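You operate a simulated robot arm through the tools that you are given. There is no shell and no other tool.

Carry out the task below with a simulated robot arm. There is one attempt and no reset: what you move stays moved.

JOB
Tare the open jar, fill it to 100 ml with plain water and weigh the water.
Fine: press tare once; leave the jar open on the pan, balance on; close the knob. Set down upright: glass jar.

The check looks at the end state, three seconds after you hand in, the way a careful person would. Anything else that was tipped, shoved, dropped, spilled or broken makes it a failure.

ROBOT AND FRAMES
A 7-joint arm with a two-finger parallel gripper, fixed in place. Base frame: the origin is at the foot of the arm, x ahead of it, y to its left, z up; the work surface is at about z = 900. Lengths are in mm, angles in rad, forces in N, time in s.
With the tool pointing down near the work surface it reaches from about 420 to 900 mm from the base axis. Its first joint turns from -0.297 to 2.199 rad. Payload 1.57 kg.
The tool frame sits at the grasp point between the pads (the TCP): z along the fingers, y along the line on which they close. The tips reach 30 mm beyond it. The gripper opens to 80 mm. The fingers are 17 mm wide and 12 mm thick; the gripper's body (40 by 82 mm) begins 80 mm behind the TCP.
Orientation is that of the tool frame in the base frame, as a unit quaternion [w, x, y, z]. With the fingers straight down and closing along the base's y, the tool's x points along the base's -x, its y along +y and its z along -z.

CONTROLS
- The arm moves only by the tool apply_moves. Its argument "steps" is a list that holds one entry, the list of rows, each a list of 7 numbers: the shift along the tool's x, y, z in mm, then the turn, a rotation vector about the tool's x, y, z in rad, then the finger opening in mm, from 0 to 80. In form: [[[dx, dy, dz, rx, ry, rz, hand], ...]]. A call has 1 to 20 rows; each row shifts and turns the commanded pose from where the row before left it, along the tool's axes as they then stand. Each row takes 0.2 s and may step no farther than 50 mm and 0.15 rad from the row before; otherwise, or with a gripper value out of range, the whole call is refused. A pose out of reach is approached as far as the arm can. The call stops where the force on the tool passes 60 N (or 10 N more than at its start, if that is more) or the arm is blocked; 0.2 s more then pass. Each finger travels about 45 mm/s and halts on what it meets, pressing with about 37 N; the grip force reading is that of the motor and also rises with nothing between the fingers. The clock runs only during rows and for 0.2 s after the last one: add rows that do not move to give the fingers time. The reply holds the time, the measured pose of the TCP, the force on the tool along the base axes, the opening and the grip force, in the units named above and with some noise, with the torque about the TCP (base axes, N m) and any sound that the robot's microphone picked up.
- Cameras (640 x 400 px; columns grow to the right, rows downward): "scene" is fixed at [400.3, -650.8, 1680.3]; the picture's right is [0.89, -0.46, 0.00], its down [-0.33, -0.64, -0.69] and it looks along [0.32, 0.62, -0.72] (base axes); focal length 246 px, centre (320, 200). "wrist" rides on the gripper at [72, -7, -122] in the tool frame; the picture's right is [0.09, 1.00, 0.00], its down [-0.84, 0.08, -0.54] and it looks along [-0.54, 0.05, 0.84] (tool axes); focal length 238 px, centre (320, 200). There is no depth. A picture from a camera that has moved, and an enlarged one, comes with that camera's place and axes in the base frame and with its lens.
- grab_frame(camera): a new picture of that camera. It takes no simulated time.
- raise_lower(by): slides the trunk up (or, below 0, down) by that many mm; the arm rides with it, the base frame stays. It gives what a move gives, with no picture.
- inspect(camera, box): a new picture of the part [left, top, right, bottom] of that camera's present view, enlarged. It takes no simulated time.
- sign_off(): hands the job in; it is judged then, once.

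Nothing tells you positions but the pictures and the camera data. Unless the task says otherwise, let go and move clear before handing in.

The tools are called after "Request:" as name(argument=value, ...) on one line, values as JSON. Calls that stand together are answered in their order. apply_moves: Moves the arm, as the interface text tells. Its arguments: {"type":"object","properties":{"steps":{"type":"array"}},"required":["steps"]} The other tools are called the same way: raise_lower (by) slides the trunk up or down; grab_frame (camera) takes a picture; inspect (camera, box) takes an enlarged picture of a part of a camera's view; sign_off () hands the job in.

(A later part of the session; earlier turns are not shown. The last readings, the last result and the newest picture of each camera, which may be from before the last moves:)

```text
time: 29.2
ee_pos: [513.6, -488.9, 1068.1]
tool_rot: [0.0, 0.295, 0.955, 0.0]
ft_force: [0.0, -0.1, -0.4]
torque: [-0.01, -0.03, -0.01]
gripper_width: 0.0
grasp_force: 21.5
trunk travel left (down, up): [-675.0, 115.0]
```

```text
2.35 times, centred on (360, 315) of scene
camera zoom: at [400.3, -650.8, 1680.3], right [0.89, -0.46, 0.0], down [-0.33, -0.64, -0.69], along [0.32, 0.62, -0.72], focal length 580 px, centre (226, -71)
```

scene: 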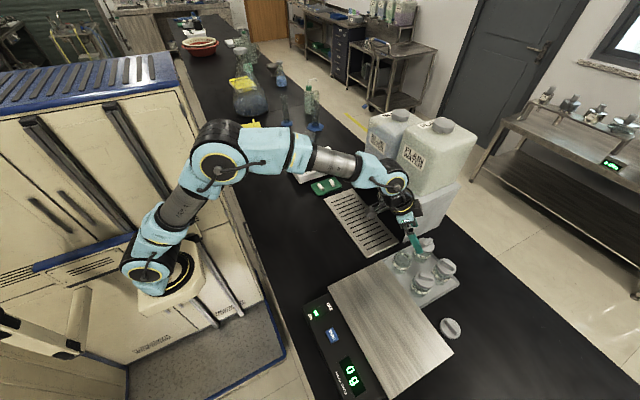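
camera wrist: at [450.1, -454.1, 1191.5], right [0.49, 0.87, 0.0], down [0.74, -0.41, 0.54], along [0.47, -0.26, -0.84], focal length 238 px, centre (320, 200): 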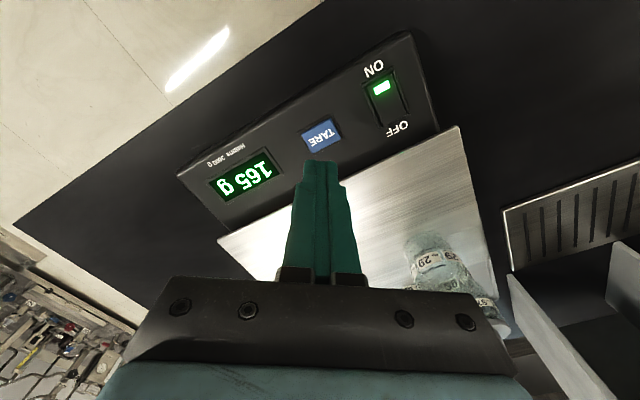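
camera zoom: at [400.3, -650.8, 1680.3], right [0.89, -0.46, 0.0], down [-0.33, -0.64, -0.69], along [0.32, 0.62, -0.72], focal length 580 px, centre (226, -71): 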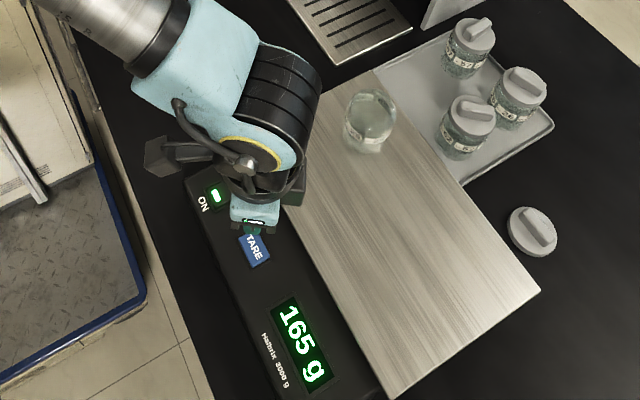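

Aligned over TARE to ~2 mm. Descending close, then pressing once gently.

Request:
apply_moves(steps=[[[-2, 0, 30, 0, 0, 0, 0], [0, 0, 25, 0, 0, 0, 0], [0, 0, 12, 0, 0, 0, 0], [0, 0, 4, 0, 0, 0, 0], [0, 0, 0, 0, 0, 0, 0]]])

Request:
grab_frame(camera="wrist")

```text
time: 30.4
ee_pos: [515.8, -490.2, 996.6]
tool_rot: [0.0, 0.294, 0.956, 0.0]
ft_force: [-0.8, 0.6, 0.8]
torque: [-0.02, -0.02, 0.01]
gripper_width: 0.0
grasp_force: 21.9
trunk travel left (down, up): [-675.0, 115.0]
```

```text
taken
camera wrist: at [452.6, -455.9, 1118.1], right [0.49, 0.87, 0.0], down [0.73, -0.41, 0.54], along [0.47, -0.26, -0.84], focal length 238 px, centre (320, 200)
```

wrist: 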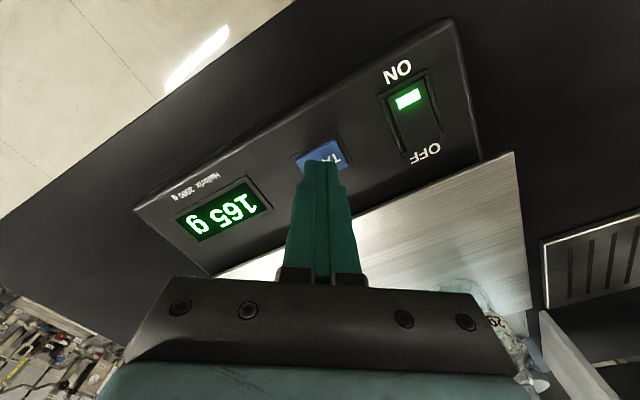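

Request:
apply_moves(steps=[[[0, 0, 2, 0, 0, 0, 0], [0, 0, 2, 0, 0, 0, 0], [0, 0, 2, 0, 0, 0, 0], [0, 0, 0, 0, 0, 0, 0]]])

Request:
inspect(camera="wrist", box=[130, 60, 430, 280])

```text
time: 31.4
ee_pos: [516.0, -490.0, 992.0]
tool_rot: [0.0, 0.294, 0.956, 0.001]
ft_force: [0.3, -0.6, 0.4]
torque: [-0.01, -0.02, 0.01]
gripper_width: 0.0
grasp_force: 21.5
trunk travel left (down, up): [-675.0, 115.0]
```

```text
1.82 times, centred on (280, 170) of wrist
camera zoom: at [452.8, -455.9, 1113.9], right [0.49, 0.87, 0.0], down [0.74, -0.41, 0.54], along [0.47, -0.26, -0.84], focal length 433 px, centre (393, 254)
```

zoom: 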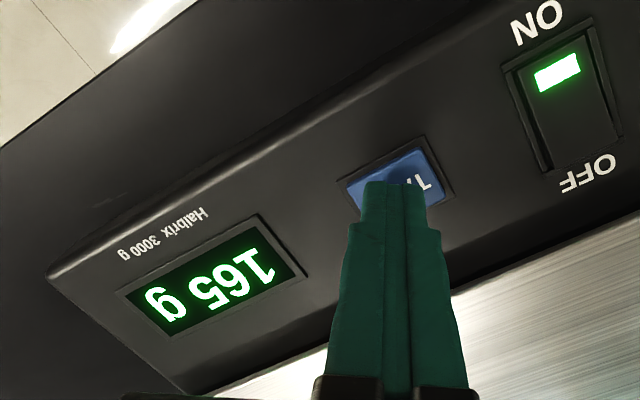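

Request:
apply_moves(steps=[[[0, 0, 2, 0, 0, 0, 0], [0, 0, 1, 0, 0, 0, 0], [0, 0, 1, 0, 0, 0, 0], [0, 0, 0, 0, 0, 0, 0]]])

Request:
inspect(camera="wrist", box=[130, 60, 430, 280])

```text
time: 32.4
ee_pos: [516.0, -490.5, 987.9]
tool_rot: [-0.001, 0.295, 0.955, 0.0]
ft_force: [0.1, 0.3, 0.2]
torque: [-0.01, 0.03, -0.02]
gripper_width: 0.1
grasp_force: 21.4
trunk travel left (down, up): [-675.0, 115.0]
```

```text
1.82 times, centred on (280, 170) of wrist
camera zoom: at [452.7, -455.4, 1109.5], right [0.49, 0.87, 0.0], down [0.74, -0.41, 0.54], along [0.47, -0.26, -0.84], focal length 433 px, centre (393, 254)
```

zoom: 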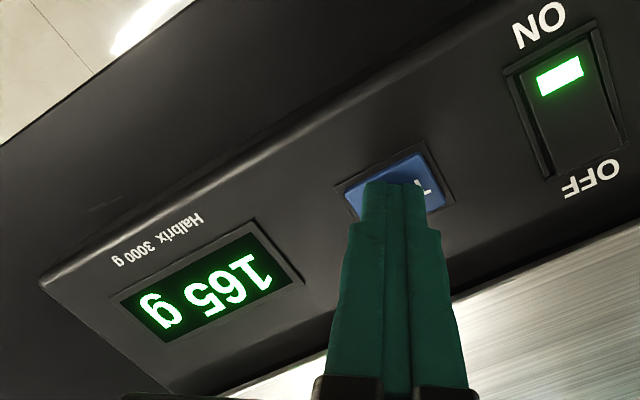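

Request:
apply_moves(steps=[[[0, 0, 1, 0, 0, 0, 0], [0, 0, 1, 0, 0, 0, 0], [0, 0, 0, 0, 0, 0, 0]]])

Request:
inspect(camera="wrist", box=[130, 60, 430, 280])

```text
time: 33.2
ee_pos: [516.7, -489.7, 984.8]
tool_rot: [0.0, 0.295, 0.956, 0.0]
ft_force: [0.5, 0.0, 0.3]
torque: [-0.04, 0.02, -0.01]
gripper_width: 0.2
grasp_force: 21.7
trunk travel left (down, up): [-675.0, 115.0]
```

```text
1.82 times, centred on (280, 170) of wrist
camera zoom: at [453.3, -455.6, 1107.5], right [0.49, 0.87, 0.0], down [0.74, -0.41, 0.54], along [0.47, -0.26, -0.84], focal length 433 px, centre (393, 254)
```

zoom: 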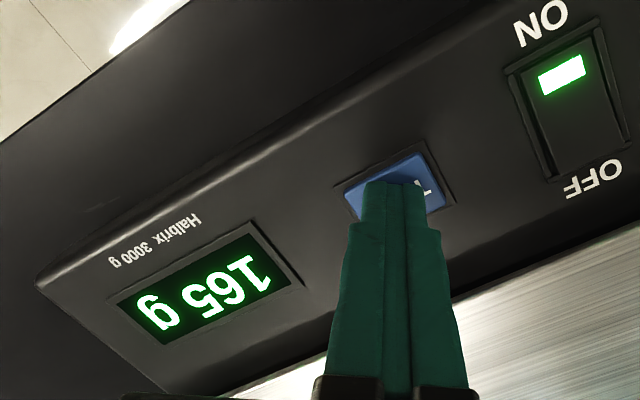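

Request:
apply_moves(steps=[[[0, 0, 1, 0, 0, 0, 0], [0, 0, 1, 0, 0, 0, 0], [0, 0, 1, 0, 0, 0, 0], [0, 0, 0, 0, 0, 0, 0]]])

Request:
inspect(camera="wrist", box=[130, 60, 430, 280])

```text
time: 34.2
ee_pos: [515.7, -490.9, 983.4]
tool_rot: [0.0, 0.295, 0.956, 0.0]
ft_force: [-1.5, 0.2, 2.4]
torque: [0.0, 0.05, 0.01]
gripper_width: 0.0
grasp_force: 21.1
trunk travel left (down, up): [-675.0, 115.0]
heard: click
```

```text
1.82 times, centred on (280, 170) of wrist
camera zoom: at [452.7, -455.7, 1104.9], right [0.49, 0.87, 0.0], down [0.74, -0.41, 0.54], along [0.47, -0.26, -0.84], focal length 433 px, centre (393, 254)
```

zoom: 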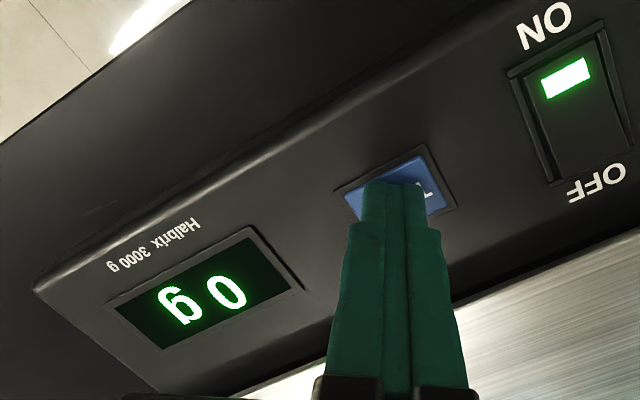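

TARE clicked once and the display shows 0 g. Lifting off and returning to hover over the jar with the tilted tool.

Request:
apply_moves(steps=[[[0, 0, -20, 0, 0, 0, 0], [0, 0, -40, 0, 0, 0, 40], [0, 0, -40, 0, 0, 0, 80], [0, 0, -38, 0, 0, 0, 80], [0, 0, 0, 0, -0.13, 0, 80], [0, 0, 0, 0, -0.13, 0, 80], [0, 0, 0, 0, -0.13, 0, 80], [0, 0, 0, 0, -0.13, 0, 80], [-21.6, 29.2, 12.4, 0, 0, 0, 80], [-21.6, 29.2, 12.4, 0, 0, 0, 80], [-21.6, 29.2, 12.4, 0, 0, 0, 80], [-21.6, 29.2, 12.4, 0, 0, 0, 80], [-21.6, 29.2, 12.4, 0, 0, 0, 80], [0, 0, 0, 0, 0, 0, 80]]])

Request:
grab_frame(camera="wrist")

Request:
inspect(camera="scene", box=[290, 220, 430, 400])

```text
time: 37.2
ee_pos: [703.6, -441.3, 1119.0]
tool_rot: [0.246, 0.286, 0.923, -0.076]
ft_force: [-0.3, -0.4, 0.0]
torque: [0.0, -0.03, 0.01]
gripper_width: 80.2
grasp_force: 0.0
trunk travel left (down, up): [-675.0, 115.0]
```

```text
taken
camera wrist: at [597.1, -378.4, 1189.0], right [0.5, 0.87, -0.05], down [0.42, -0.19, 0.89], along [0.76, -0.46, -0.46], focal length 238 px, centre (320, 200)
```

wrist: 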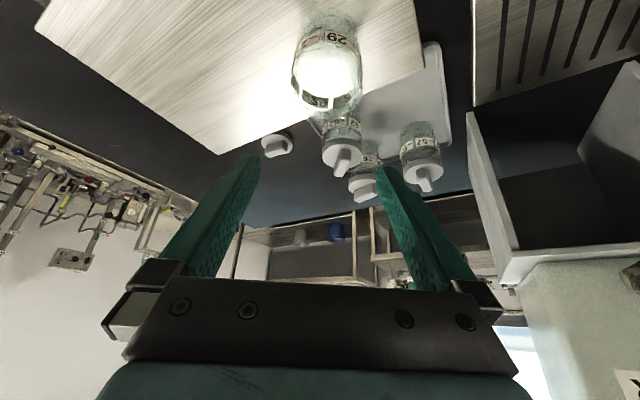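

```text
2.22 times, centred on (360, 310) of scene
camera zoom: at [400.3, -650.8, 1680.3], right [0.89, -0.46, 0.0], down [-0.33, -0.64, -0.69], along [0.32, 0.62, -0.72], focal length 548 px, centre (231, -44)
```

zoom: 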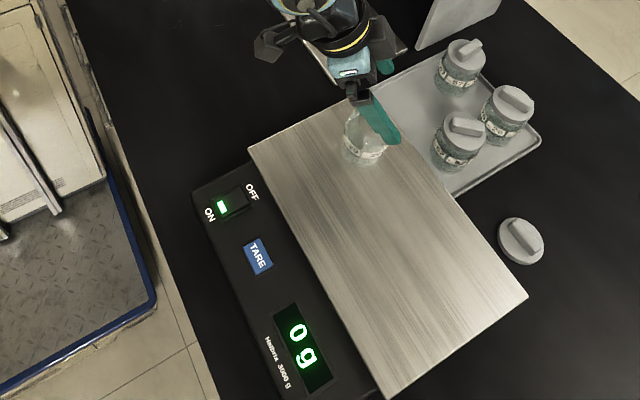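

I add a bit more tilt (to ~45°, for clearance under the tap later), correct the few-mm offset and descend around the jar again.

Request:
apply_moves(steps=[[[0, 0, 0, 0, -0.13, 0, 80], [0, 0, 0, 0, -0.13, 0, 80], [2.4, 0.6, -2.4, 0, 0, 0, 80], [14.06, 0, 14.22, 0, 0, 0, 80], [14.06, 0, 14.22, 0, 0, 0, 80], [0, 0, 0, 0, 0, 0, 80]]])

Request:
grab_frame(camera="wrist")

Request:
inspect(camera="scene", box=[320, 200, 440, 320])

```text
time: 38.6
ee_pos: [699.7, -439.2, 1079.7]
tool_rot: [0.362, 0.273, 0.884, -0.113]
ft_force: [-0.8, -1.0, 0.2]
torque: [0.0, -0.05, 0.0]
gripper_width: 80.1
grasp_force: 0.0
trunk travel left (down, up): [-675.0, 115.0]
```

```text
taken
camera wrist: at [581.5, -367.6, 1115.0], right [0.51, 0.86, -0.07], down [0.22, -0.06, 0.97], along [0.83, -0.51, -0.22], focal length 238 px, centre (320, 200)
```

wrist: 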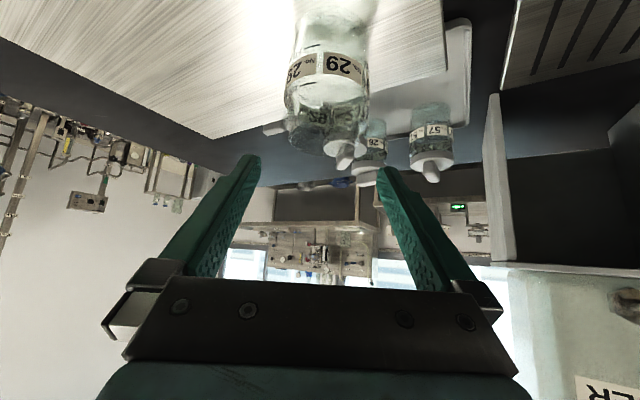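

```text
3.33 times, centred on (380, 260) of scene
camera zoom: at [400.3, -650.8, 1680.3], right [0.89, -0.46, 0.0], down [-0.33, -0.64, -0.69], along [0.32, 0.62, -0.72], focal length 821 px, centre (120, 0)
```

zoom: 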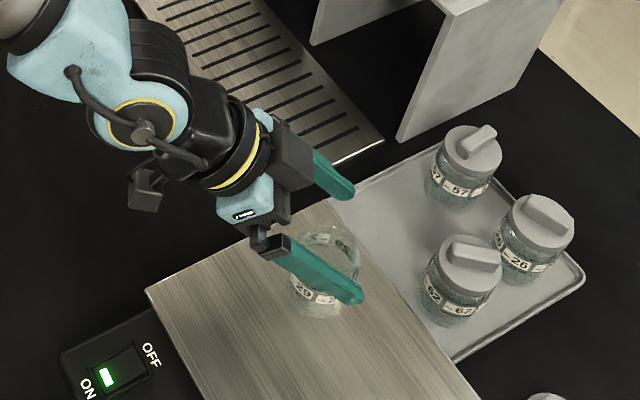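

Request:
apply_moves(steps=[[[14.06, 0, 14.22, 0, 0, 0, 80], [14.06, 0, 14.22, 0, 0, 0, 80], [14.06, 0, 14.22, 0, 0, 0, 80], [7, 0, 7.1, 0, 0, 0, 80], [0, 0, 0, 0, 0, 0, 80]]])

Request:
grab_frame(camera="wrist")

Request:
inspect(camera="scene", box=[320, 200, 440, 320])

```text
time: 39.8
ee_pos: [699.2, -438.1, 1008.9]
tool_rot: [0.364, 0.273, 0.883, -0.112]
ft_force: [-0.1, -0.5, -1.2]
torque: [0.04, -0.01, 0.01]
gripper_width: 80.0
grasp_force: 0.1
trunk travel left (down, up): [-675.0, 115.0]
```

```text
taken
camera wrist: at [582.4, -367.2, 1045.4], right [0.51, 0.86, -0.07], down [0.22, -0.06, 0.97], along [0.83, -0.51, -0.22], focal length 238 px, centre (320, 200)
```

wrist: 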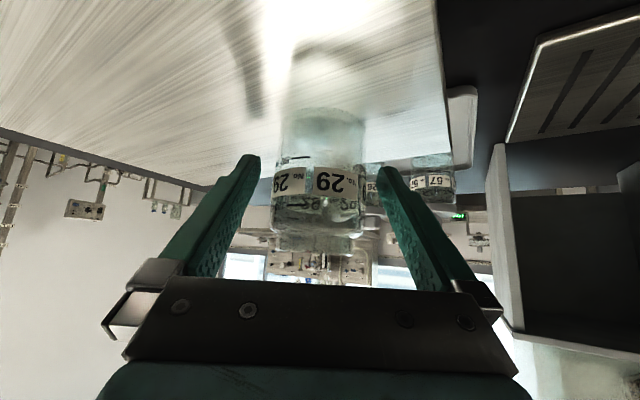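

```text
3.33 times, centred on (380, 260) of scene
camera zoom: at [400.3, -650.8, 1680.3], right [0.89, -0.46, 0.0], down [-0.33, -0.64, -0.69], along [0.32, 0.62, -0.72], focal length 821 px, centre (120, 0)
```

zoom: 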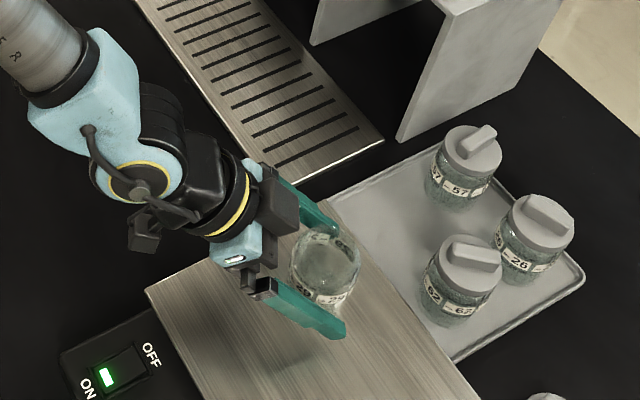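

Fingers straddle the jar well. Closing and lifting.

Request:
apply_moves(steps=[[[0, 0, 0, 0, 0, 0, 66], [0, 0, 0, 0, 0, 0, 60], [0, 0, 0, 0, 0, 0, 54], [0, 0, 0, 0, 0, 0, 48], [0, 0, 0, 0, 0, 0, 40], [0, 0, 0, 0, 0, 0, 40], [0, 0, 0, 0, 0, 0, 40], [-3.5, 0, -3.55, 0, 0, 0, 40], [-7, 0, -7.1, 0, 0, 0, 40], [-14.06, 0, -14.22, 0, 0, 0, 40], [-14.06, 0, -14.22, 0, 0, 0, 40], [0, 0, 0, 0, 0, 0, 40]]])

Request:
grab_frame(camera="wrist")

Request:
grab_frame(camera="scene")

```text
time: 42.4
ee_pos: [701.0, -438.1, 1067.4]
tool_rot: [0.363, 0.272, 0.884, -0.112]
ft_force: [-0.9, 0.6, -1.4]
torque: [0.0, 0.02, -0.02]
gripper_width: 54.9
grasp_force: 36.8
trunk travel left (down, up): [-675.0, 115.0]
```

```text
taken
camera wrist: at [583.4, -367.8, 1102.8], right [0.51, 0.86, -0.07], down [0.22, -0.06, 0.97], along [0.83, -0.51, -0.22], focal length 238 px, centre (320, 200)
```

wrist: 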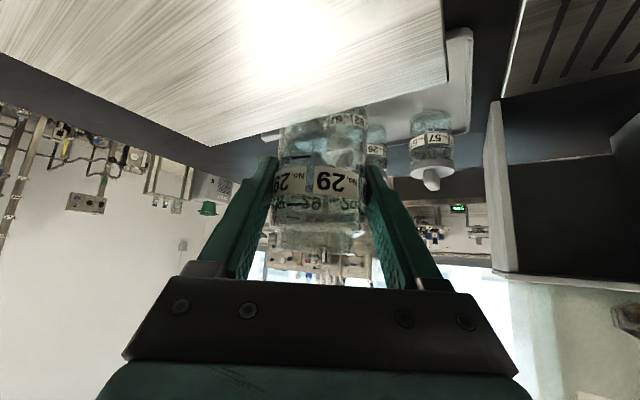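

```text
taken
```

scene: 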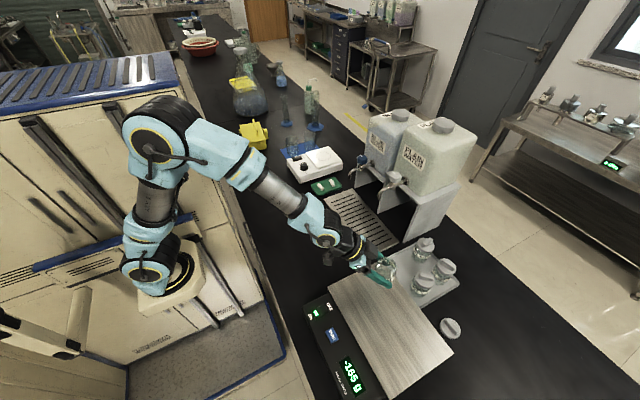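

The jar is lifted (display -165 g). I carry it left past the pan corner and lower it in front of the drip tray.

Request:
apply_moves(steps=[[[13.6, 33.3, -4, 0, 0, 0, 40], [13.6, 33.3, -4, 0, 0, 0, 40], [13.6, 33.3, -4, 0, 0, 0, 40], [13.6, 33.3, -4, 0, 0, 0, 40], [19.3, 0, 19.55, 0, 0, 0, 40], [19.3, 0, 19.55, 0, 0, 0, 40], [0, 0, 0, 0, 0, 0, 40], [0, 0, 0, 0, 0, 0, 40]]])

Request:
grab_frame(camera="wrist")

Request:
grab_frame(camera="scene")

```text
time: 44.2
ee_pos: [730.2, -306.7, 984.4]
tool_rot: [0.363, 0.273, 0.884, -0.112]
ft_force: [-0.4, -0.1, -1.3]
torque: [0.0, 0.0, 0.0]
gripper_width: 55.2
grasp_force: 37.8
out of reach, approached as far as the arm can: row 4
trunk travel left (down, up): [-675.0, 115.0]
```

```text
taken
camera wrist: at [613.7, -235.0, 1020.6], right [0.51, 0.86, -0.07], down [0.22, -0.06, 0.97], along [0.83, -0.51, -0.22], focal length 238 px, centre (320, 200)
```

wrist: 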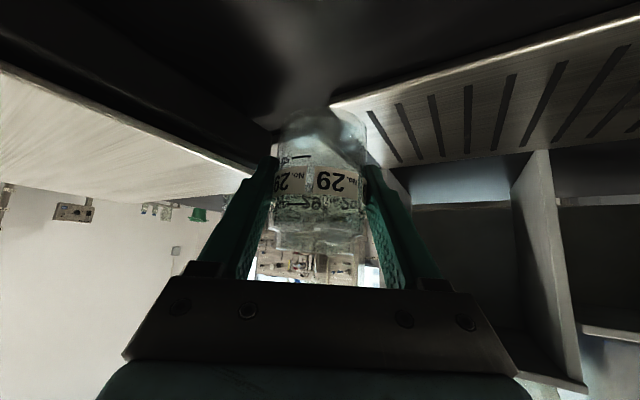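

```text
taken
```

scene: 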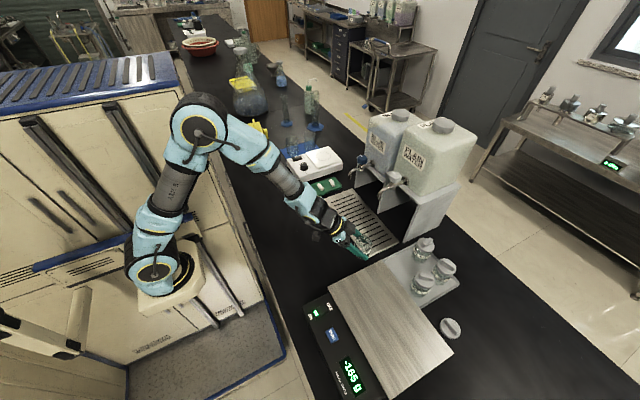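

The arm hit a reach limit with this heading, so I yaw the held jar about the vertical toward the front (+0.36 rad), keeping it upright.

Request:
apply_moves(steps=[[[0, 0, 0, -0.0844, 0, -0.0853, 40], [0, 0, 0, -0.0844, 0, -0.0853, 40], [0, 0, 0, -0.0844, 0, -0.0853, 40], [0, 0, 0, 0, 0, 0, 40]]])

Request:
grab_frame(camera="wrist")

```text
time: 45.2
ee_pos: [731.4, -307.4, 985.1]
tool_rot: [0.377, 0.109, 0.919, -0.045]
ft_force: [-0.1, 0.3, -1.2]
torque: [0.02, 0.0, 0.01]
gripper_width: 54.9
grasp_force: 36.9
trunk travel left (down, up): [-675.0, 115.0]
```

```text
taken
camera wrist: at [596.6, -282.4, 1021.7], right [0.17, 0.98, -0.07], down [0.23, 0.03, 0.97], along [0.96, -0.18, -0.22], focal length 238 px, centre (320, 200)
```

wrist: 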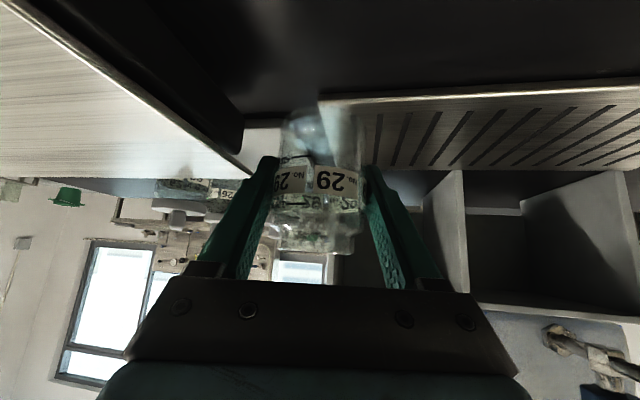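

Request:
apply_moves(steps=[[[-13.4, 21.25, 13.2, 0, 0, 0, 40], [-13.4, 21.25, 13.2, 0, 0, 0, 40], [-13.4, 21.25, 13.2, 0, 0, 0, 40], [-13.4, 21.25, 13.2, 0, 0, 0, 40], [0, 0, 0, 0, 0, 0, 40], [0, 0, 0, 0, 0, 0, 40]]])

Request:
grab_frame(camera="wrist")

Request:
inspect(camera="scene", box=[320, 140, 440, 260])

```text
time: 46.6
ee_pos: [825.1, -244.4, 984.3]
tool_rot: [0.378, 0.109, 0.918, -0.045]
ft_force: [0.4, -0.3, -2.0]
torque: [0.03, 0.02, -0.02]
gripper_width: 54.8
grasp_force: 36.9
trunk travel left (down, up): [-675.0, 115.0]
```

```text
taken
camera wrist: at [691.2, -219.2, 1021.0], right [0.17, 0.98, -0.07], down [0.23, 0.02, 0.97], along [0.96, -0.18, -0.22], focal length 238 px, centre (320, 200)
```

wrist: 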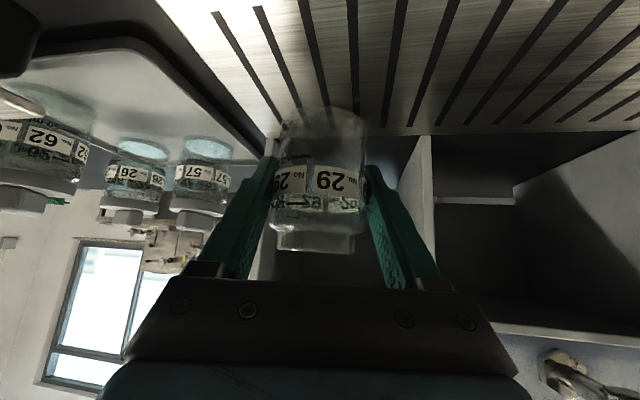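

```text
3.33 times, centred on (380, 200) of scene
camera zoom: at [400.3, -650.8, 1680.3], right [0.89, -0.46, 0.0], down [-0.33, -0.64, -0.69], along [0.32, 0.62, -0.72], focal length 821 px, centre (120, 200)
```

zoom: 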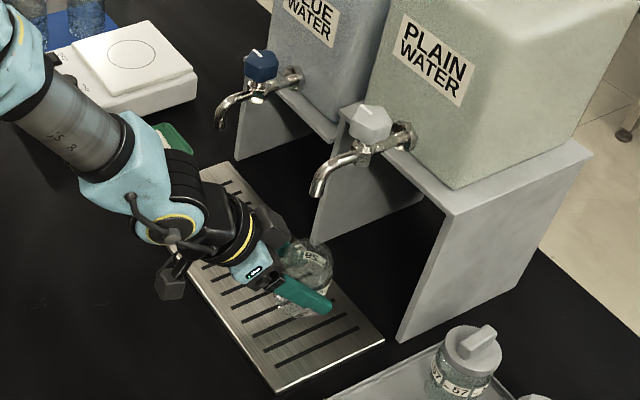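

The jar is centred beneath the plain spout within ~5 mm. Lowering onto the drip tray slowly.

Request:
apply_moves(steps=[[[7, 0, 7.1, 0, 0, 0, 40], [7, 0, 7.1, 0, 0, 0, 40], [2.8, 0, 2.84, 0, 0, 0, 40], [2.1, 0, 2.13, 0, 0, 0, 40], [1.4, 0, 1.42, 0, 0, 0, 40], [0, 0, 0, 0, 0, 0, 40]]])

Request:
grab_frame(camera="wrist")

```text
time: 48.0
ee_pos: [825.7, -244.2, 956.2]
tool_rot: [0.378, 0.109, 0.918, -0.045]
ft_force: [0.2, 0.7, -0.8]
torque: [0.03, 0.02, 0.02]
gripper_width: 55.0
grasp_force: 37.2
trunk travel left (down, up): [-675.0, 115.0]
```

```text
taken
camera wrist: at [691.0, -218.3, 992.2], right [0.17, 0.98, -0.07], down [0.23, 0.03, 0.97], along [0.96, -0.18, -0.22], focal length 238 px, centre (320, 200)
```

wrist: 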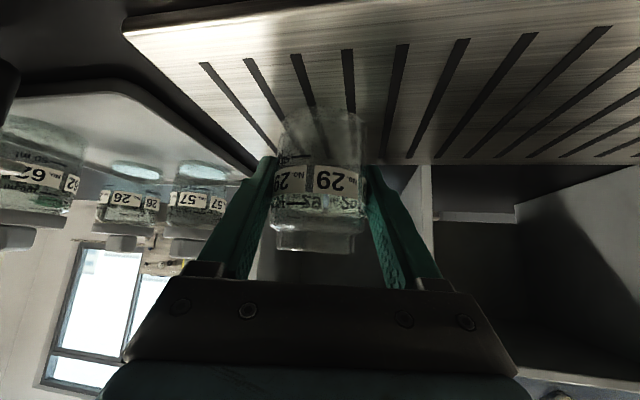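

Request:
apply_moves(steps=[[[1.4, 0, 1.42, 0, 0, 0, 40], [0, 0, 0, 0, 0, 0, 40], [1.05, 0, 1.07, 0, 0, 0, 40], [0, 0, 0, 0, 0, 0, 40], [0.7, 0, 0.71, 0, 0, 0, 40], [0, 0, 0, 0, 0, 0, 40]]])

Request:
grab_frame(camera="wrist")

```text
time: 49.4
ee_pos: [826.1, -242.7, 953.6]
tool_rot: [0.379, 0.111, 0.918, -0.046]
ft_force: [-2.1, -0.7, 8.8]
torque: [-0.23, 0.27, -0.03]
gripper_width: 55.2
grasp_force: 37.1
trunk travel left (down, up): [-675.0, 115.0]
```

```text
taken
camera wrist: at [691.4, -218.0, 989.0], right [0.17, 0.98, -0.07], down [0.22, 0.03, 0.97], along [0.96, -0.18, -0.22], focal length 238 px, centre (320, 200)
```

wrist: 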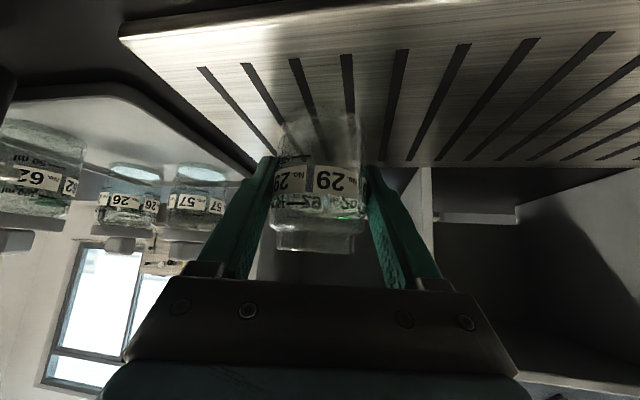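

Contact at z≈953. Releasing and withdrawing straight back along the fingers.

Request:
apply_moves(steps=[[[0, 0, 0, 0, 0, 0, 60], [0, 0, 0, 0, 0, 0, 70], [0, 0, 0, 0, 0, 0, 80], [0, 0, 0, 0, 0, 0, 80], [0, 0, 0, 0, 0, 0, 80], [0, 0, -10, 0, 0, 0, 80], [0, 0, -25, 0, 0, 0, 80], [0, 0, -30, 0, 0, 0, 80], [0, 0, -30, 0, 0, 0, 80], [0, 0, -30, 0, 0, 0, 80], [0, 0, -30, 0, 0, 0, 80], [0, 0, 0, 0, 0, 0, 80]]])

Request:
grab_frame(camera="wrist")

Request:
inspect(camera="scene", box=[320, 140, 440, 260])

```text
time: 52.0
ee_pos: [719.6, -216.0, 1062.9]
tool_rot: [0.378, 0.11, 0.918, -0.045]
ft_force: [1.2, 0.0, 0.2]
torque: [0.0, 0.0, -0.01]
gripper_width: 79.6
grasp_force: 0.0
trunk travel left (down, up): [-675.0, 115.0]
```

```text
taken
camera wrist: at [585.3, -190.9, 1098.5], right [0.17, 0.98, -0.07], down [0.23, 0.03, 0.97], along [0.96, -0.18, -0.22], focal length 238 px, centre (320, 200)
```

wrist: 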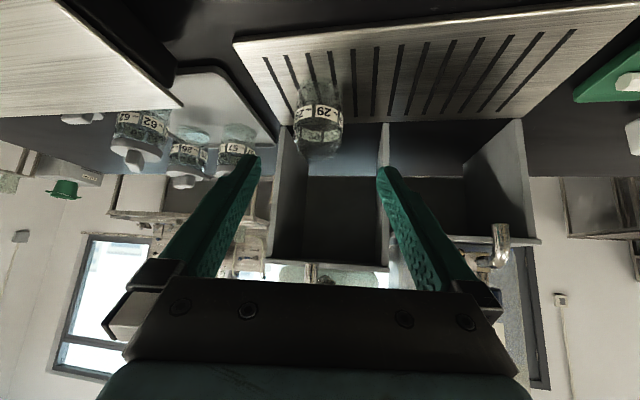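

```text
3.33 times, centred on (380, 200) of scene
camera zoom: at [400.3, -650.8, 1680.3], right [0.89, -0.46, 0.0], down [-0.33, -0.64, -0.69], along [0.32, 0.62, -0.72], focal length 821 px, centre (120, 200)
```

zoom: 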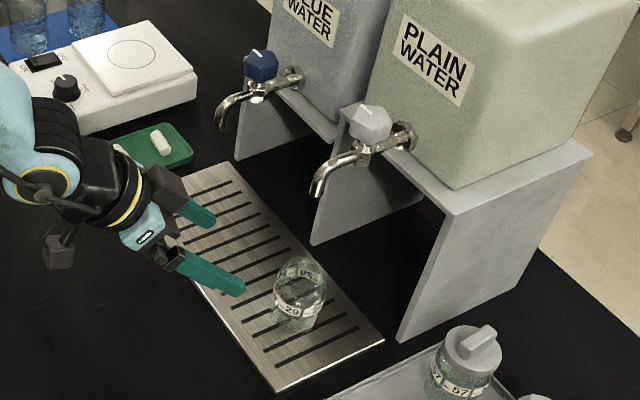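

The jar stands upright under the spout. Now I rise to look at the plain-water knob.

Request:
apply_moves(steps=[[[-26.7, 0, -27, 0, 0, 0, 80], [-26.7, 0, -27, 0, 0, 0, 80], [-26.7, 0, -27, 0, 0, 0, 80], [-26.7, 0, -27, 0, 0, 0, 80], [-26.7, 0, -27, 0, 0, 0, 80], [0, 0, 0, 0, 0, 0, 80]]])

Request:
grab_frame(camera="wrist")

Request:
inspect(camera="scene", box=[370, 150, 430, 220])

```text
time: 53.4
ee_pos: [719.2, -216.3, 1254.9]
tool_rot: [0.378, 0.11, 0.918, -0.046]
ft_force: [-0.1, 0.3, 0.6]
torque: [0.02, -0.02, 0.01]
gripper_width: 80.0
grasp_force: 0.0
trunk travel left (down, up): [-675.0, 115.0]
```

```text
taken
camera wrist: at [584.2, -191.0, 1290.6], right [0.17, 0.98, -0.07], down [0.23, 0.02, 0.97], along [0.96, -0.18, -0.22], focal length 238 px, centre (320, 200)
```

wrist: 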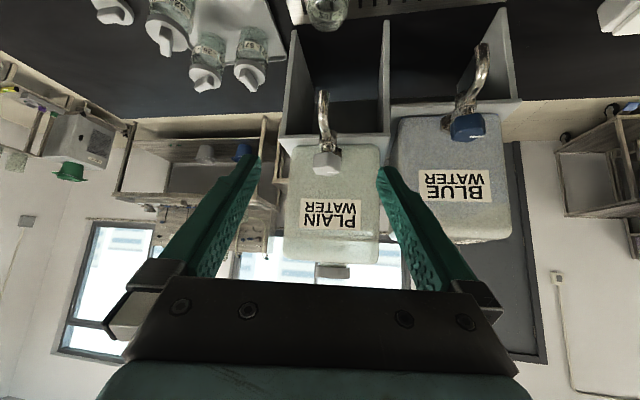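

```text
5.71 times, centred on (400, 185) of scene
camera zoom: at [400.3, -650.8, 1680.3], right [0.89, -0.46, 0.0], down [-0.33, -0.64, -0.69], along [0.32, 0.62, -0.72], focal length 1408 px, centre (-137, 286)
```

zoom: 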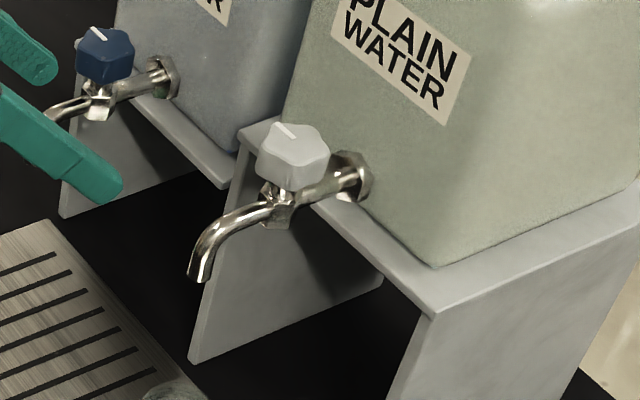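

Request:
inspect(camera="wrist", box=[280, 80, 380, 190])

Request:
inspect(camera="wrist", box=[430, 80, 530, 190])

```text
3.64 times, centred on (330, 135) of wrist
camera zoom: at [584.2, -191.0, 1290.6], right [0.17, 0.98, -0.07], down [0.23, 0.02, 0.97], along [0.96, -0.18, -0.22], focal length 867 px, centre (284, 436)
```

zoom: 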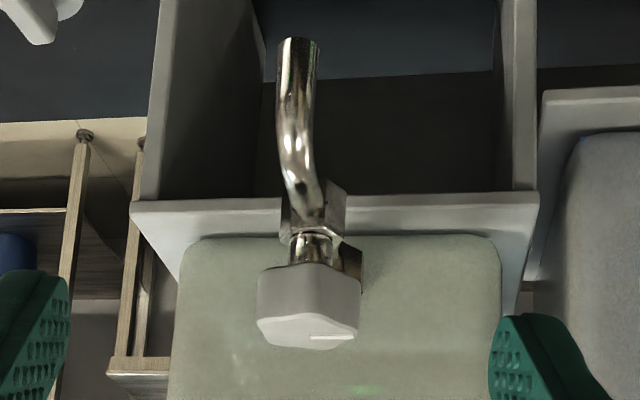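

```text
3.64 times, centred on (480, 135) of wrist
camera zoom: at [584.2, -191.0, 1290.6], right [0.17, 0.98, -0.07], down [0.23, 0.02, 0.97], along [0.96, -0.18, -0.22], focal length 867 px, centre (-262, 436)
```

zoom: 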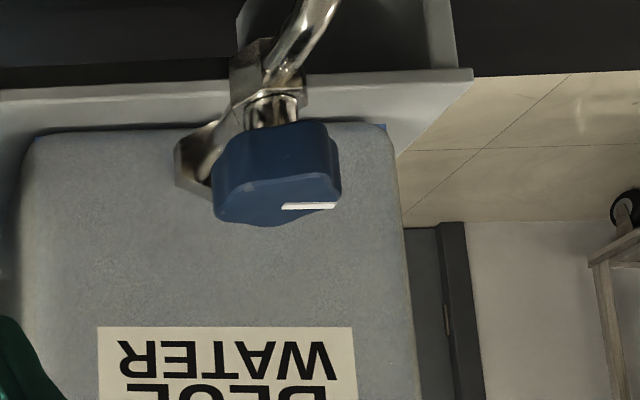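

Both knob pointers aim at +y (closed); the plain knob is ~38 mm wide at about (876, -239), top z≈1187. I line up behind it along the tilted tool axis.

Request:
apply_moves(steps=[[[-19.6, 4.93, 21.9, 0, 0, 0, 80], [-19.6, 4.93, 21.9, 0, 0, 0, 80], [-19.6, 4.93, 21.9, 0, 0, 0, 80], [0, 0, 0, 0, 0, 0, 80], [0, 0, 0, 0, 0, 0, 80]]])

Request:
grab_frame(camera="wrist")

Request:
inspect(camera="scene", box=[320, 120, 460, 260])

```text
time: 54.6
ee_pos: [808.3, -222.2, 1248.9]
tool_rot: [0.378, 0.11, 0.918, -0.045]
ft_force: [0.0, 0.2, -0.2]
torque: [0.0, 0.0, 0.04]
gripper_width: 80.0
grasp_force: 0.2
trunk travel left (down, up): [-675.0, 115.0]
```

```text
taken
camera wrist: at [673.5, -197.3, 1285.3], right [0.17, 0.98, -0.07], down [0.23, 0.03, 0.97], along [0.96, -0.18, -0.22], focal length 238 px, centre (320, 200)
```

wrist: 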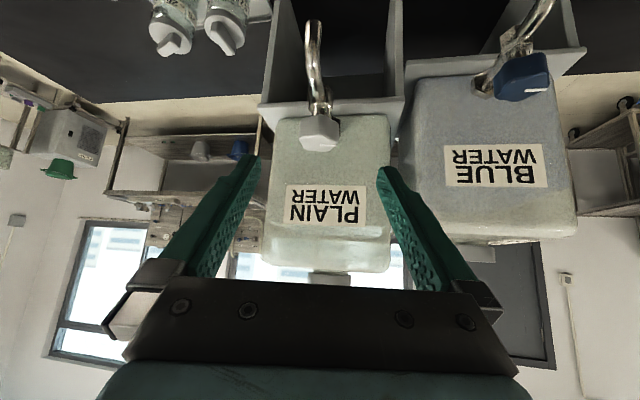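

```text
2.86 times, centred on (390, 190) of scene
camera zoom: at [400.3, -650.8, 1680.3], right [0.89, -0.46, 0.0], down [-0.33, -0.64, -0.69], along [0.32, 0.62, -0.72], focal length 704 px, centre (120, 229)
```

zoom: 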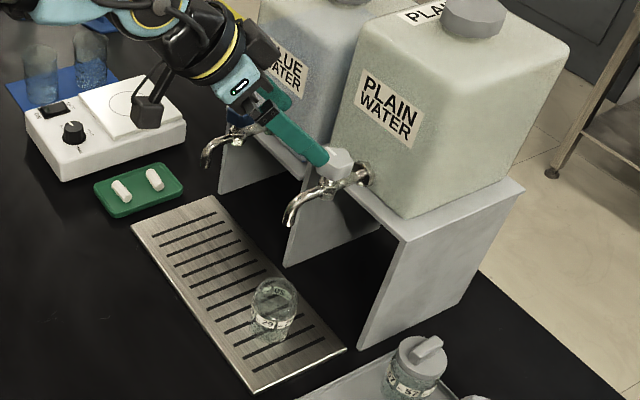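

Request:
apply_moves(steps=[[[0.7, 0, 20, 0, 0, 0, 80], [0.7, 0, 20, 0, 0, 0, 80], [0.7, 0, 20, 0, 0, 0, 80], [0.6, 0, 10, 0, 0, 0, 80], [0, 0, 0, 0, 0, 0, 80]]])

Request:
grab_frame(camera="wrist")

Request:
inspect(camera="scene", box=[360, 140, 440, 220])

```text
time: 55.8
ee_pos: [853.9, -234.3, 1196.6]
tool_rot: [0.378, 0.11, 0.918, -0.045]
ft_force: [-0.1, -0.3, -0.4]
torque: [0.02, -0.01, -0.02]
gripper_width: 80.1
grasp_force: 0.0
trunk travel left (down, up): [-675.0, 115.0]
```

```text
taken
camera wrist: at [719.1, -208.7, 1232.1], right [0.17, 0.98, -0.07], down [0.23, 0.02, 0.97], along [0.96, -0.18, -0.22], focal length 238 px, centre (320, 200)
```

wrist: 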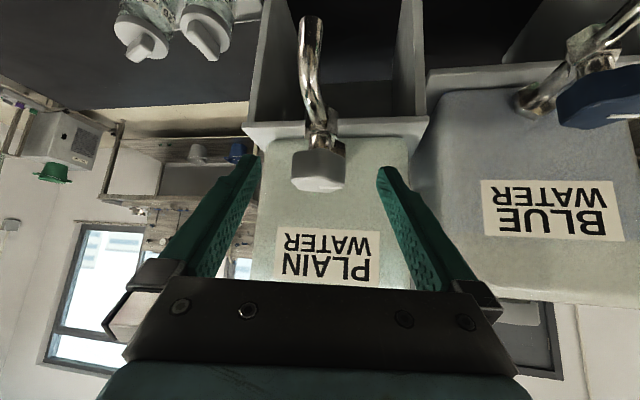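

```text
5.00 times, centred on (400, 180) of scene
camera zoom: at [400.3, -650.8, 1680.3], right [0.89, -0.46, 0.0], down [-0.33, -0.64, -0.69], along [0.32, 0.62, -0.72], focal length 1232 px, centre (-80, 300)
```

zoom: 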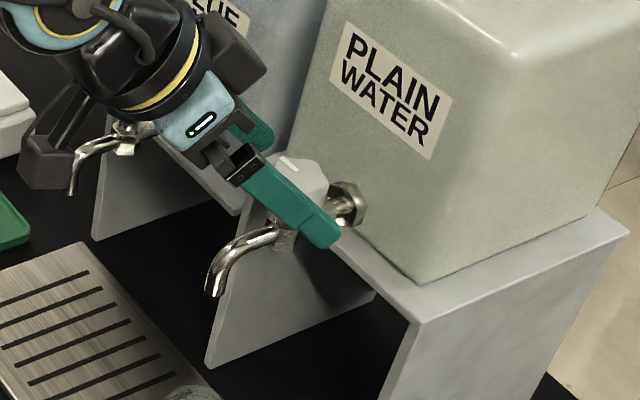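

Request:
apply_moves(steps=[[[0, 0, 15, 0, 0, 0, 80], [0, 0, 14, 0, 0, 0, 80], [0, 0, 0, 0, 0, 0, 80]]])

Request:
grab_frame(camera="wrist")

Request:
inspect(camera="scene", box=[370, 150, 430, 210])

```text
time: 56.6
ee_pos: [874.7, -238.7, 1175.6]
tool_rot: [0.378, 0.11, 0.918, -0.045]
ft_force: [0.0, 0.2, 1.5]
torque: [-0.01, 0.01, 0.01]
gripper_width: 80.0
grasp_force: 0.1
trunk travel left (down, up): [-675.0, 115.0]
```

```text
taken
camera wrist: at [739.7, -213.7, 1211.3], right [0.17, 0.98, -0.07], down [0.23, 0.03, 0.97], along [0.96, -0.18, -0.22], focal length 238 px, centre (320, 200)
```

wrist: 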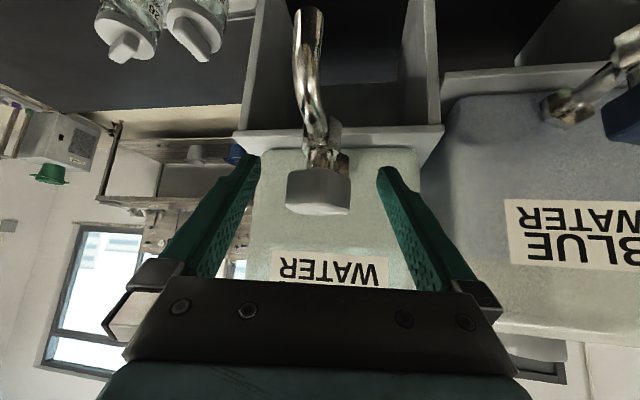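

```text
6.67 times, centred on (400, 180) of scene
camera zoom: at [400.3, -650.8, 1680.3], right [0.89, -0.46, 0.0], down [-0.33, -0.64, -0.69], along [0.32, 0.62, -0.72], focal length 1643 px, centre (-213, 333)
```

zoom: 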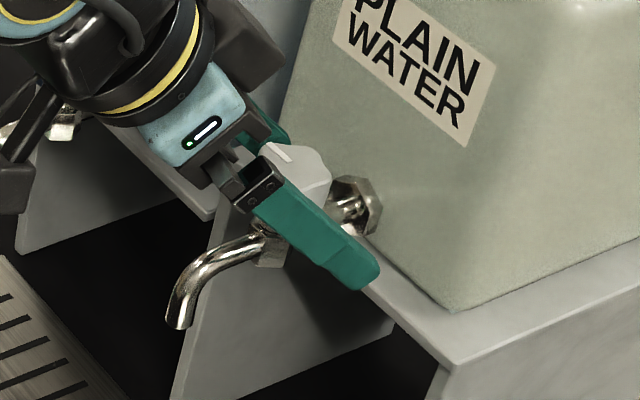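

The knob is right at the grasp point. Closing on it.

Request:
apply_moves(steps=[[[0, 0, 0, 0, 0, 0, 60], [0, 0, 0, 0, 0, 0, 48], [0, 0, 0, 0, 0, 0, 40], [0, 0, 0, 0, 0, 0, 34], [0, 0, 0, 0, 0, 0, 28], [0, 0, 0, 0, 0, 0, 24], [0, 0, 0, 0, 0, 0, 24]]])

Request:
inspect(camera="wrist", box=[240, 100, 400, 300])

Request:
inspect(camera="scene", box=[340, 150, 430, 260])

```text
time: 58.2
ee_pos: [873.9, -238.7, 1174.9]
tool_rot: [0.378, 0.11, 0.918, -0.046]
ft_force: [-1.5, -7.0, 0.8]
torque: [0.07, 0.04, -0.01]
gripper_width: 35.8
grasp_force: 39.6
trunk travel left (down, up): [-675.0, 115.0]
```

```text
2.00 times, centred on (320, 200) of wrist
camera zoom: at [739.4, -214.7, 1211.2], right [0.17, 0.98, -0.07], down [0.23, 0.02, 0.97], along [0.96, -0.18, -0.22], focal length 477 px, centre (320, 200)
```

zoom: 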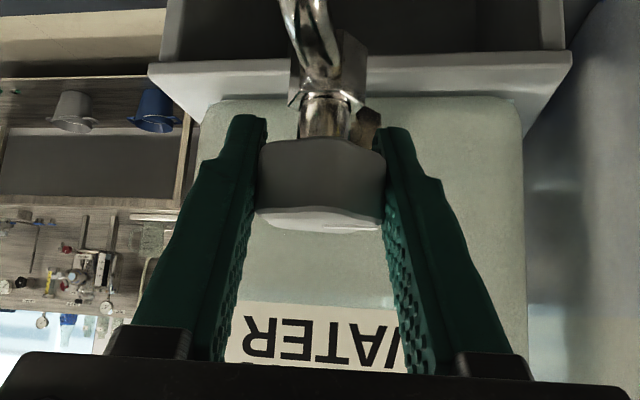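

```text
3.64 times, centred on (385, 205) of scene
camera zoom: at [400.3, -650.8, 1680.3], right [0.89, -0.46, 0.0], down [-0.33, -0.64, -0.69], along [0.32, 0.62, -0.72], focal length 896 px, centre (84, 182)
```

zoom: 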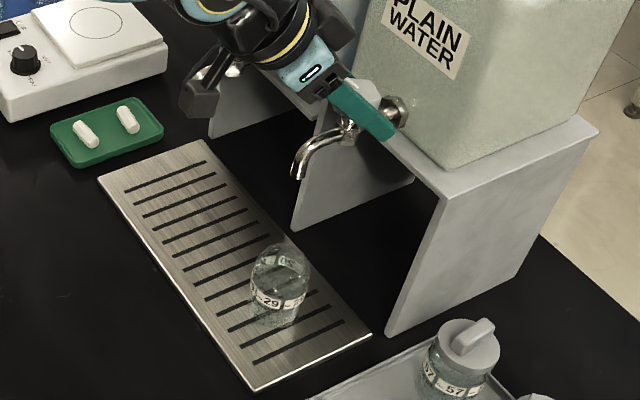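

Knob held and the jar stays in view. I test a small counter-clockwise turn about the vertical, watching torque and sound.

Request:
apply_moves(steps=[[[0, 0, 0, -0.0352, 0, -0.0356, 24], [0, 0, 0, -0.0352, 0, -0.0356, 24], [0, 0, 0, -0.0352, 0, -0.0356, 24], [0, 0, 0, 0, 0, 0, 24]]])

Request:
inspect(camera="scene", box=[340, 150, 430, 260])

Request:
inspect(camera="wrist", box=[240, 100, 400, 300])

```text
time: 59.2
ee_pos: [874.2, -240.2, 1176.0]
tool_rot: [0.379, 0.04, 0.924, -0.017]
ft_force: [-8.2, -6.1, -3.2]
torque: [-0.01, -0.57, 0.07]
gripper_width: 35.8
grasp_force: 42.5
trunk travel left (down, up): [-675.0, 115.0]
```

```text
3.64 times, centred on (385, 205) of scene
camera zoom: at [400.3, -650.8, 1680.3], right [0.89, -0.46, 0.0], down [-0.33, -0.64, -0.69], along [0.32, 0.62, -0.72], focal length 896 px, centre (84, 182)
```

zoom: 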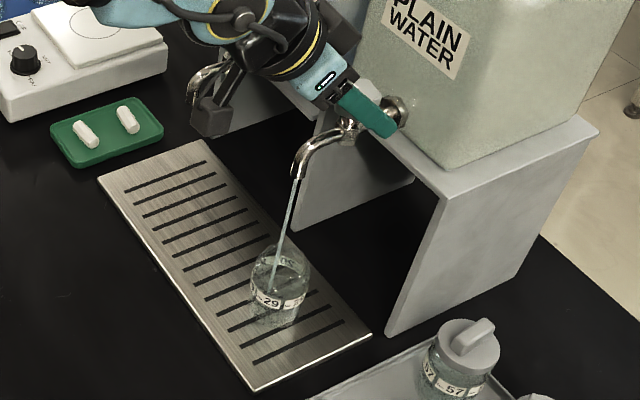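

```text
2.00 times, centred on (320, 200) of wrist
camera zoom: at [737.1, -235.1, 1211.4], right [0.02, 1.0, -0.06], down [0.22, 0.06, 0.97], along [0.97, -0.04, -0.22], focal length 477 px, centre (320, 200)
```

zoom: 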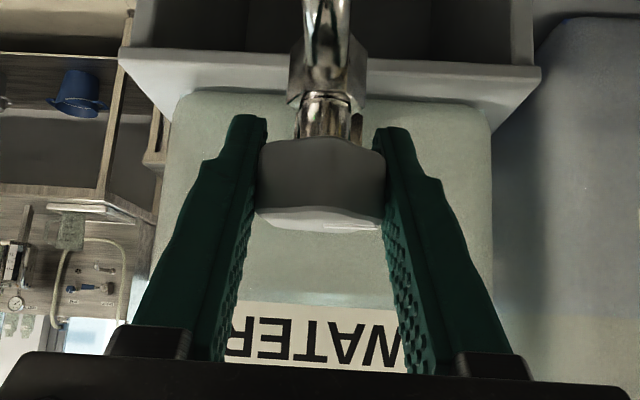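

Water is flowing into the jar with the small CCW opening. I hold and check the level after a second.

Request:
apply_moves(steps=[[[0, 0, 0, 0, 0, 0, 24], [0, 0, 0, 0, 0, 0, 24], [0, 0, 0, 0, 0, 0, 24], [0, 0, 0, 0, 0, 0, 24]]])

Request:
inspect(camera="scene", box=[360, 205, 400, 245])

```text
time: 60.2
ee_pos: [873.9, -239.7, 1175.3]
tool_rot: [0.379, 0.042, 0.924, -0.017]
ft_force: [-9.0, -4.4, -6.1]
torque: [-0.18, 0.11, -0.01]
gripper_width: 35.8
grasp_force: 42.7
trunk travel left (down, up): [-675.0, 115.0]
```

```text
10.00 times, centred on (380, 225) of scene
camera zoom: at [400.3, -650.8, 1680.3], right [0.89, -0.46, 0.0], down [-0.33, -0.64, -0.69], along [0.32, 0.62, -0.72], focal length 2464 px, centre (-280, -50)
```

zoom: 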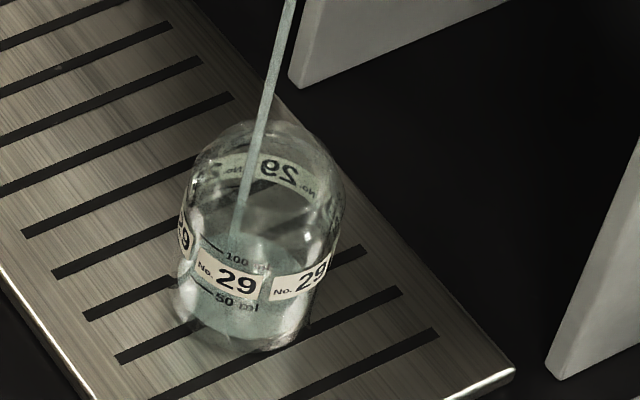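

Request:
apply_moves(steps=[[[0, 0, 0, 0, 0, 0, 24], [0, 0, 0, 0, 0, 0, 24], [0, 0, 0, 0, 0, 0, 24], [0, 0, 0, 0, 0, 0, 24]]])

Request:
inspect(camera="scene", box=[360, 205, 400, 245])

```text
time: 61.2
ee_pos: [874.9, -240.0, 1175.7]
tool_rot: [0.379, 0.041, 0.924, -0.017]
ft_force: [-12.2, -3.4, -8.1]
torque: [-0.2, 0.25, -0.02]
gripper_width: 35.6
grasp_force: 42.6
trunk travel left (down, up): [-675.0, 115.0]
```

```text
10.00 times, centred on (380, 225) of scene
camera zoom: at [400.3, -650.8, 1680.3], right [0.89, -0.46, 0.0], down [-0.33, -0.64, -0.69], along [0.32, 0.62, -0.72], focal length 2464 px, centre (-280, -50)
```

zoom: 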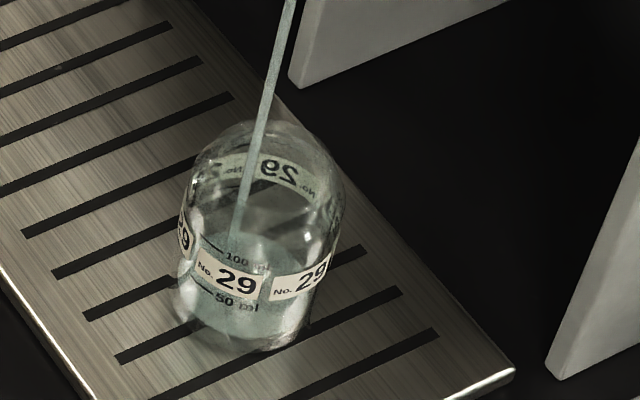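

Request:
apply_moves(steps=[[[0, 0, 0, 0, 0, 0, 24], [0, 0, 0, 0, 0, 0, 24], [0, 0, 0, 0, 0, 0, 24], [0, 0, 0, 0, 0, 0, 24], [0, 0, 0, 0, 0, 0, 24], [0, 0, 0, 0, 0, 0, 24], [0, 0, 0, 0, 0, 0, 24], [0, 0, 0, 0, 0, 0, 24], [0, 0, 0, 0, 0, 0, 24]]])

Request:
inspect(camera="scene", box=[360, 205, 400, 245])

```text
time: 63.2
ee_pos: [874.7, -239.7, 1175.7]
tool_rot: [0.379, 0.041, 0.924, -0.017]
ft_force: [-14.0, -3.8, -11.7]
torque: [-0.1, -0.11, 0.06]
gripper_width: 35.8
grasp_force: 42.5
trunk travel left (down, up): [-675.0, 115.0]
```

```text
10.00 times, centred on (380, 225) of scene
camera zoom: at [400.3, -650.8, 1680.3], right [0.89, -0.46, 0.0], down [-0.33, -0.64, -0.69], along [0.32, 0.62, -0.72], focal length 2464 px, centre (-280, -50)
```

zoom: 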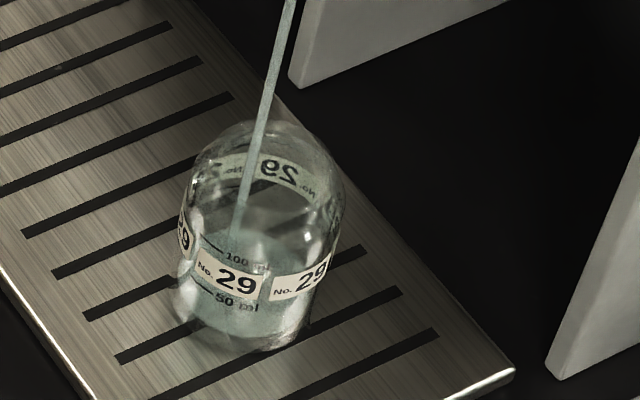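

Request:
inspect(camera="scene", box=[375, 216, 397, 243])

Request:
inspect(camera="wrist", box=[220, 0, 420, 160])

```text
14.81 times, centred on (386, 230) of scene
camera zoom: at [400.3, -650.8, 1680.3], right [0.89, -0.46, 0.0], down [-0.33, -0.64, -0.69], along [0.32, 0.62, -0.72], focal length 3650 px, centre (-658, -237)
```

zoom: 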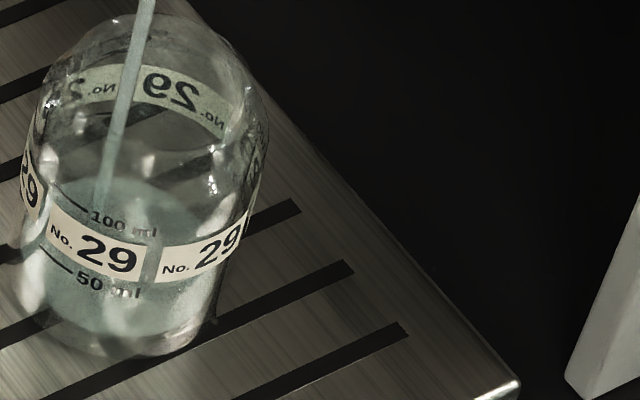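

```text
2.50 times, centred on (320, 80) of wrist
camera zoom: at [737.2, -235.0, 1211.4], right [0.02, 1.0, -0.06], down [0.22, 0.06, 0.97], along [0.97, -0.04, -0.22], focal length 596 px, centre (320, 500)
```

zoom: 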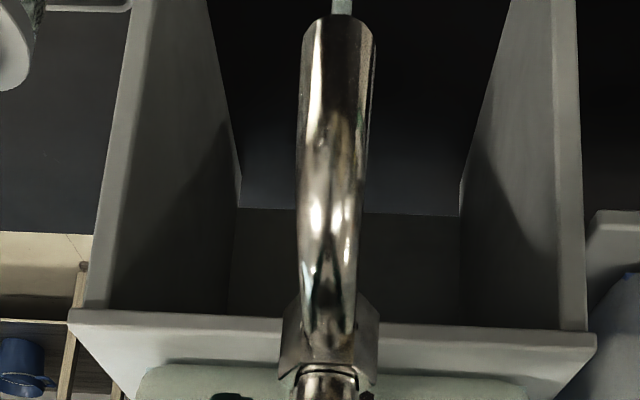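

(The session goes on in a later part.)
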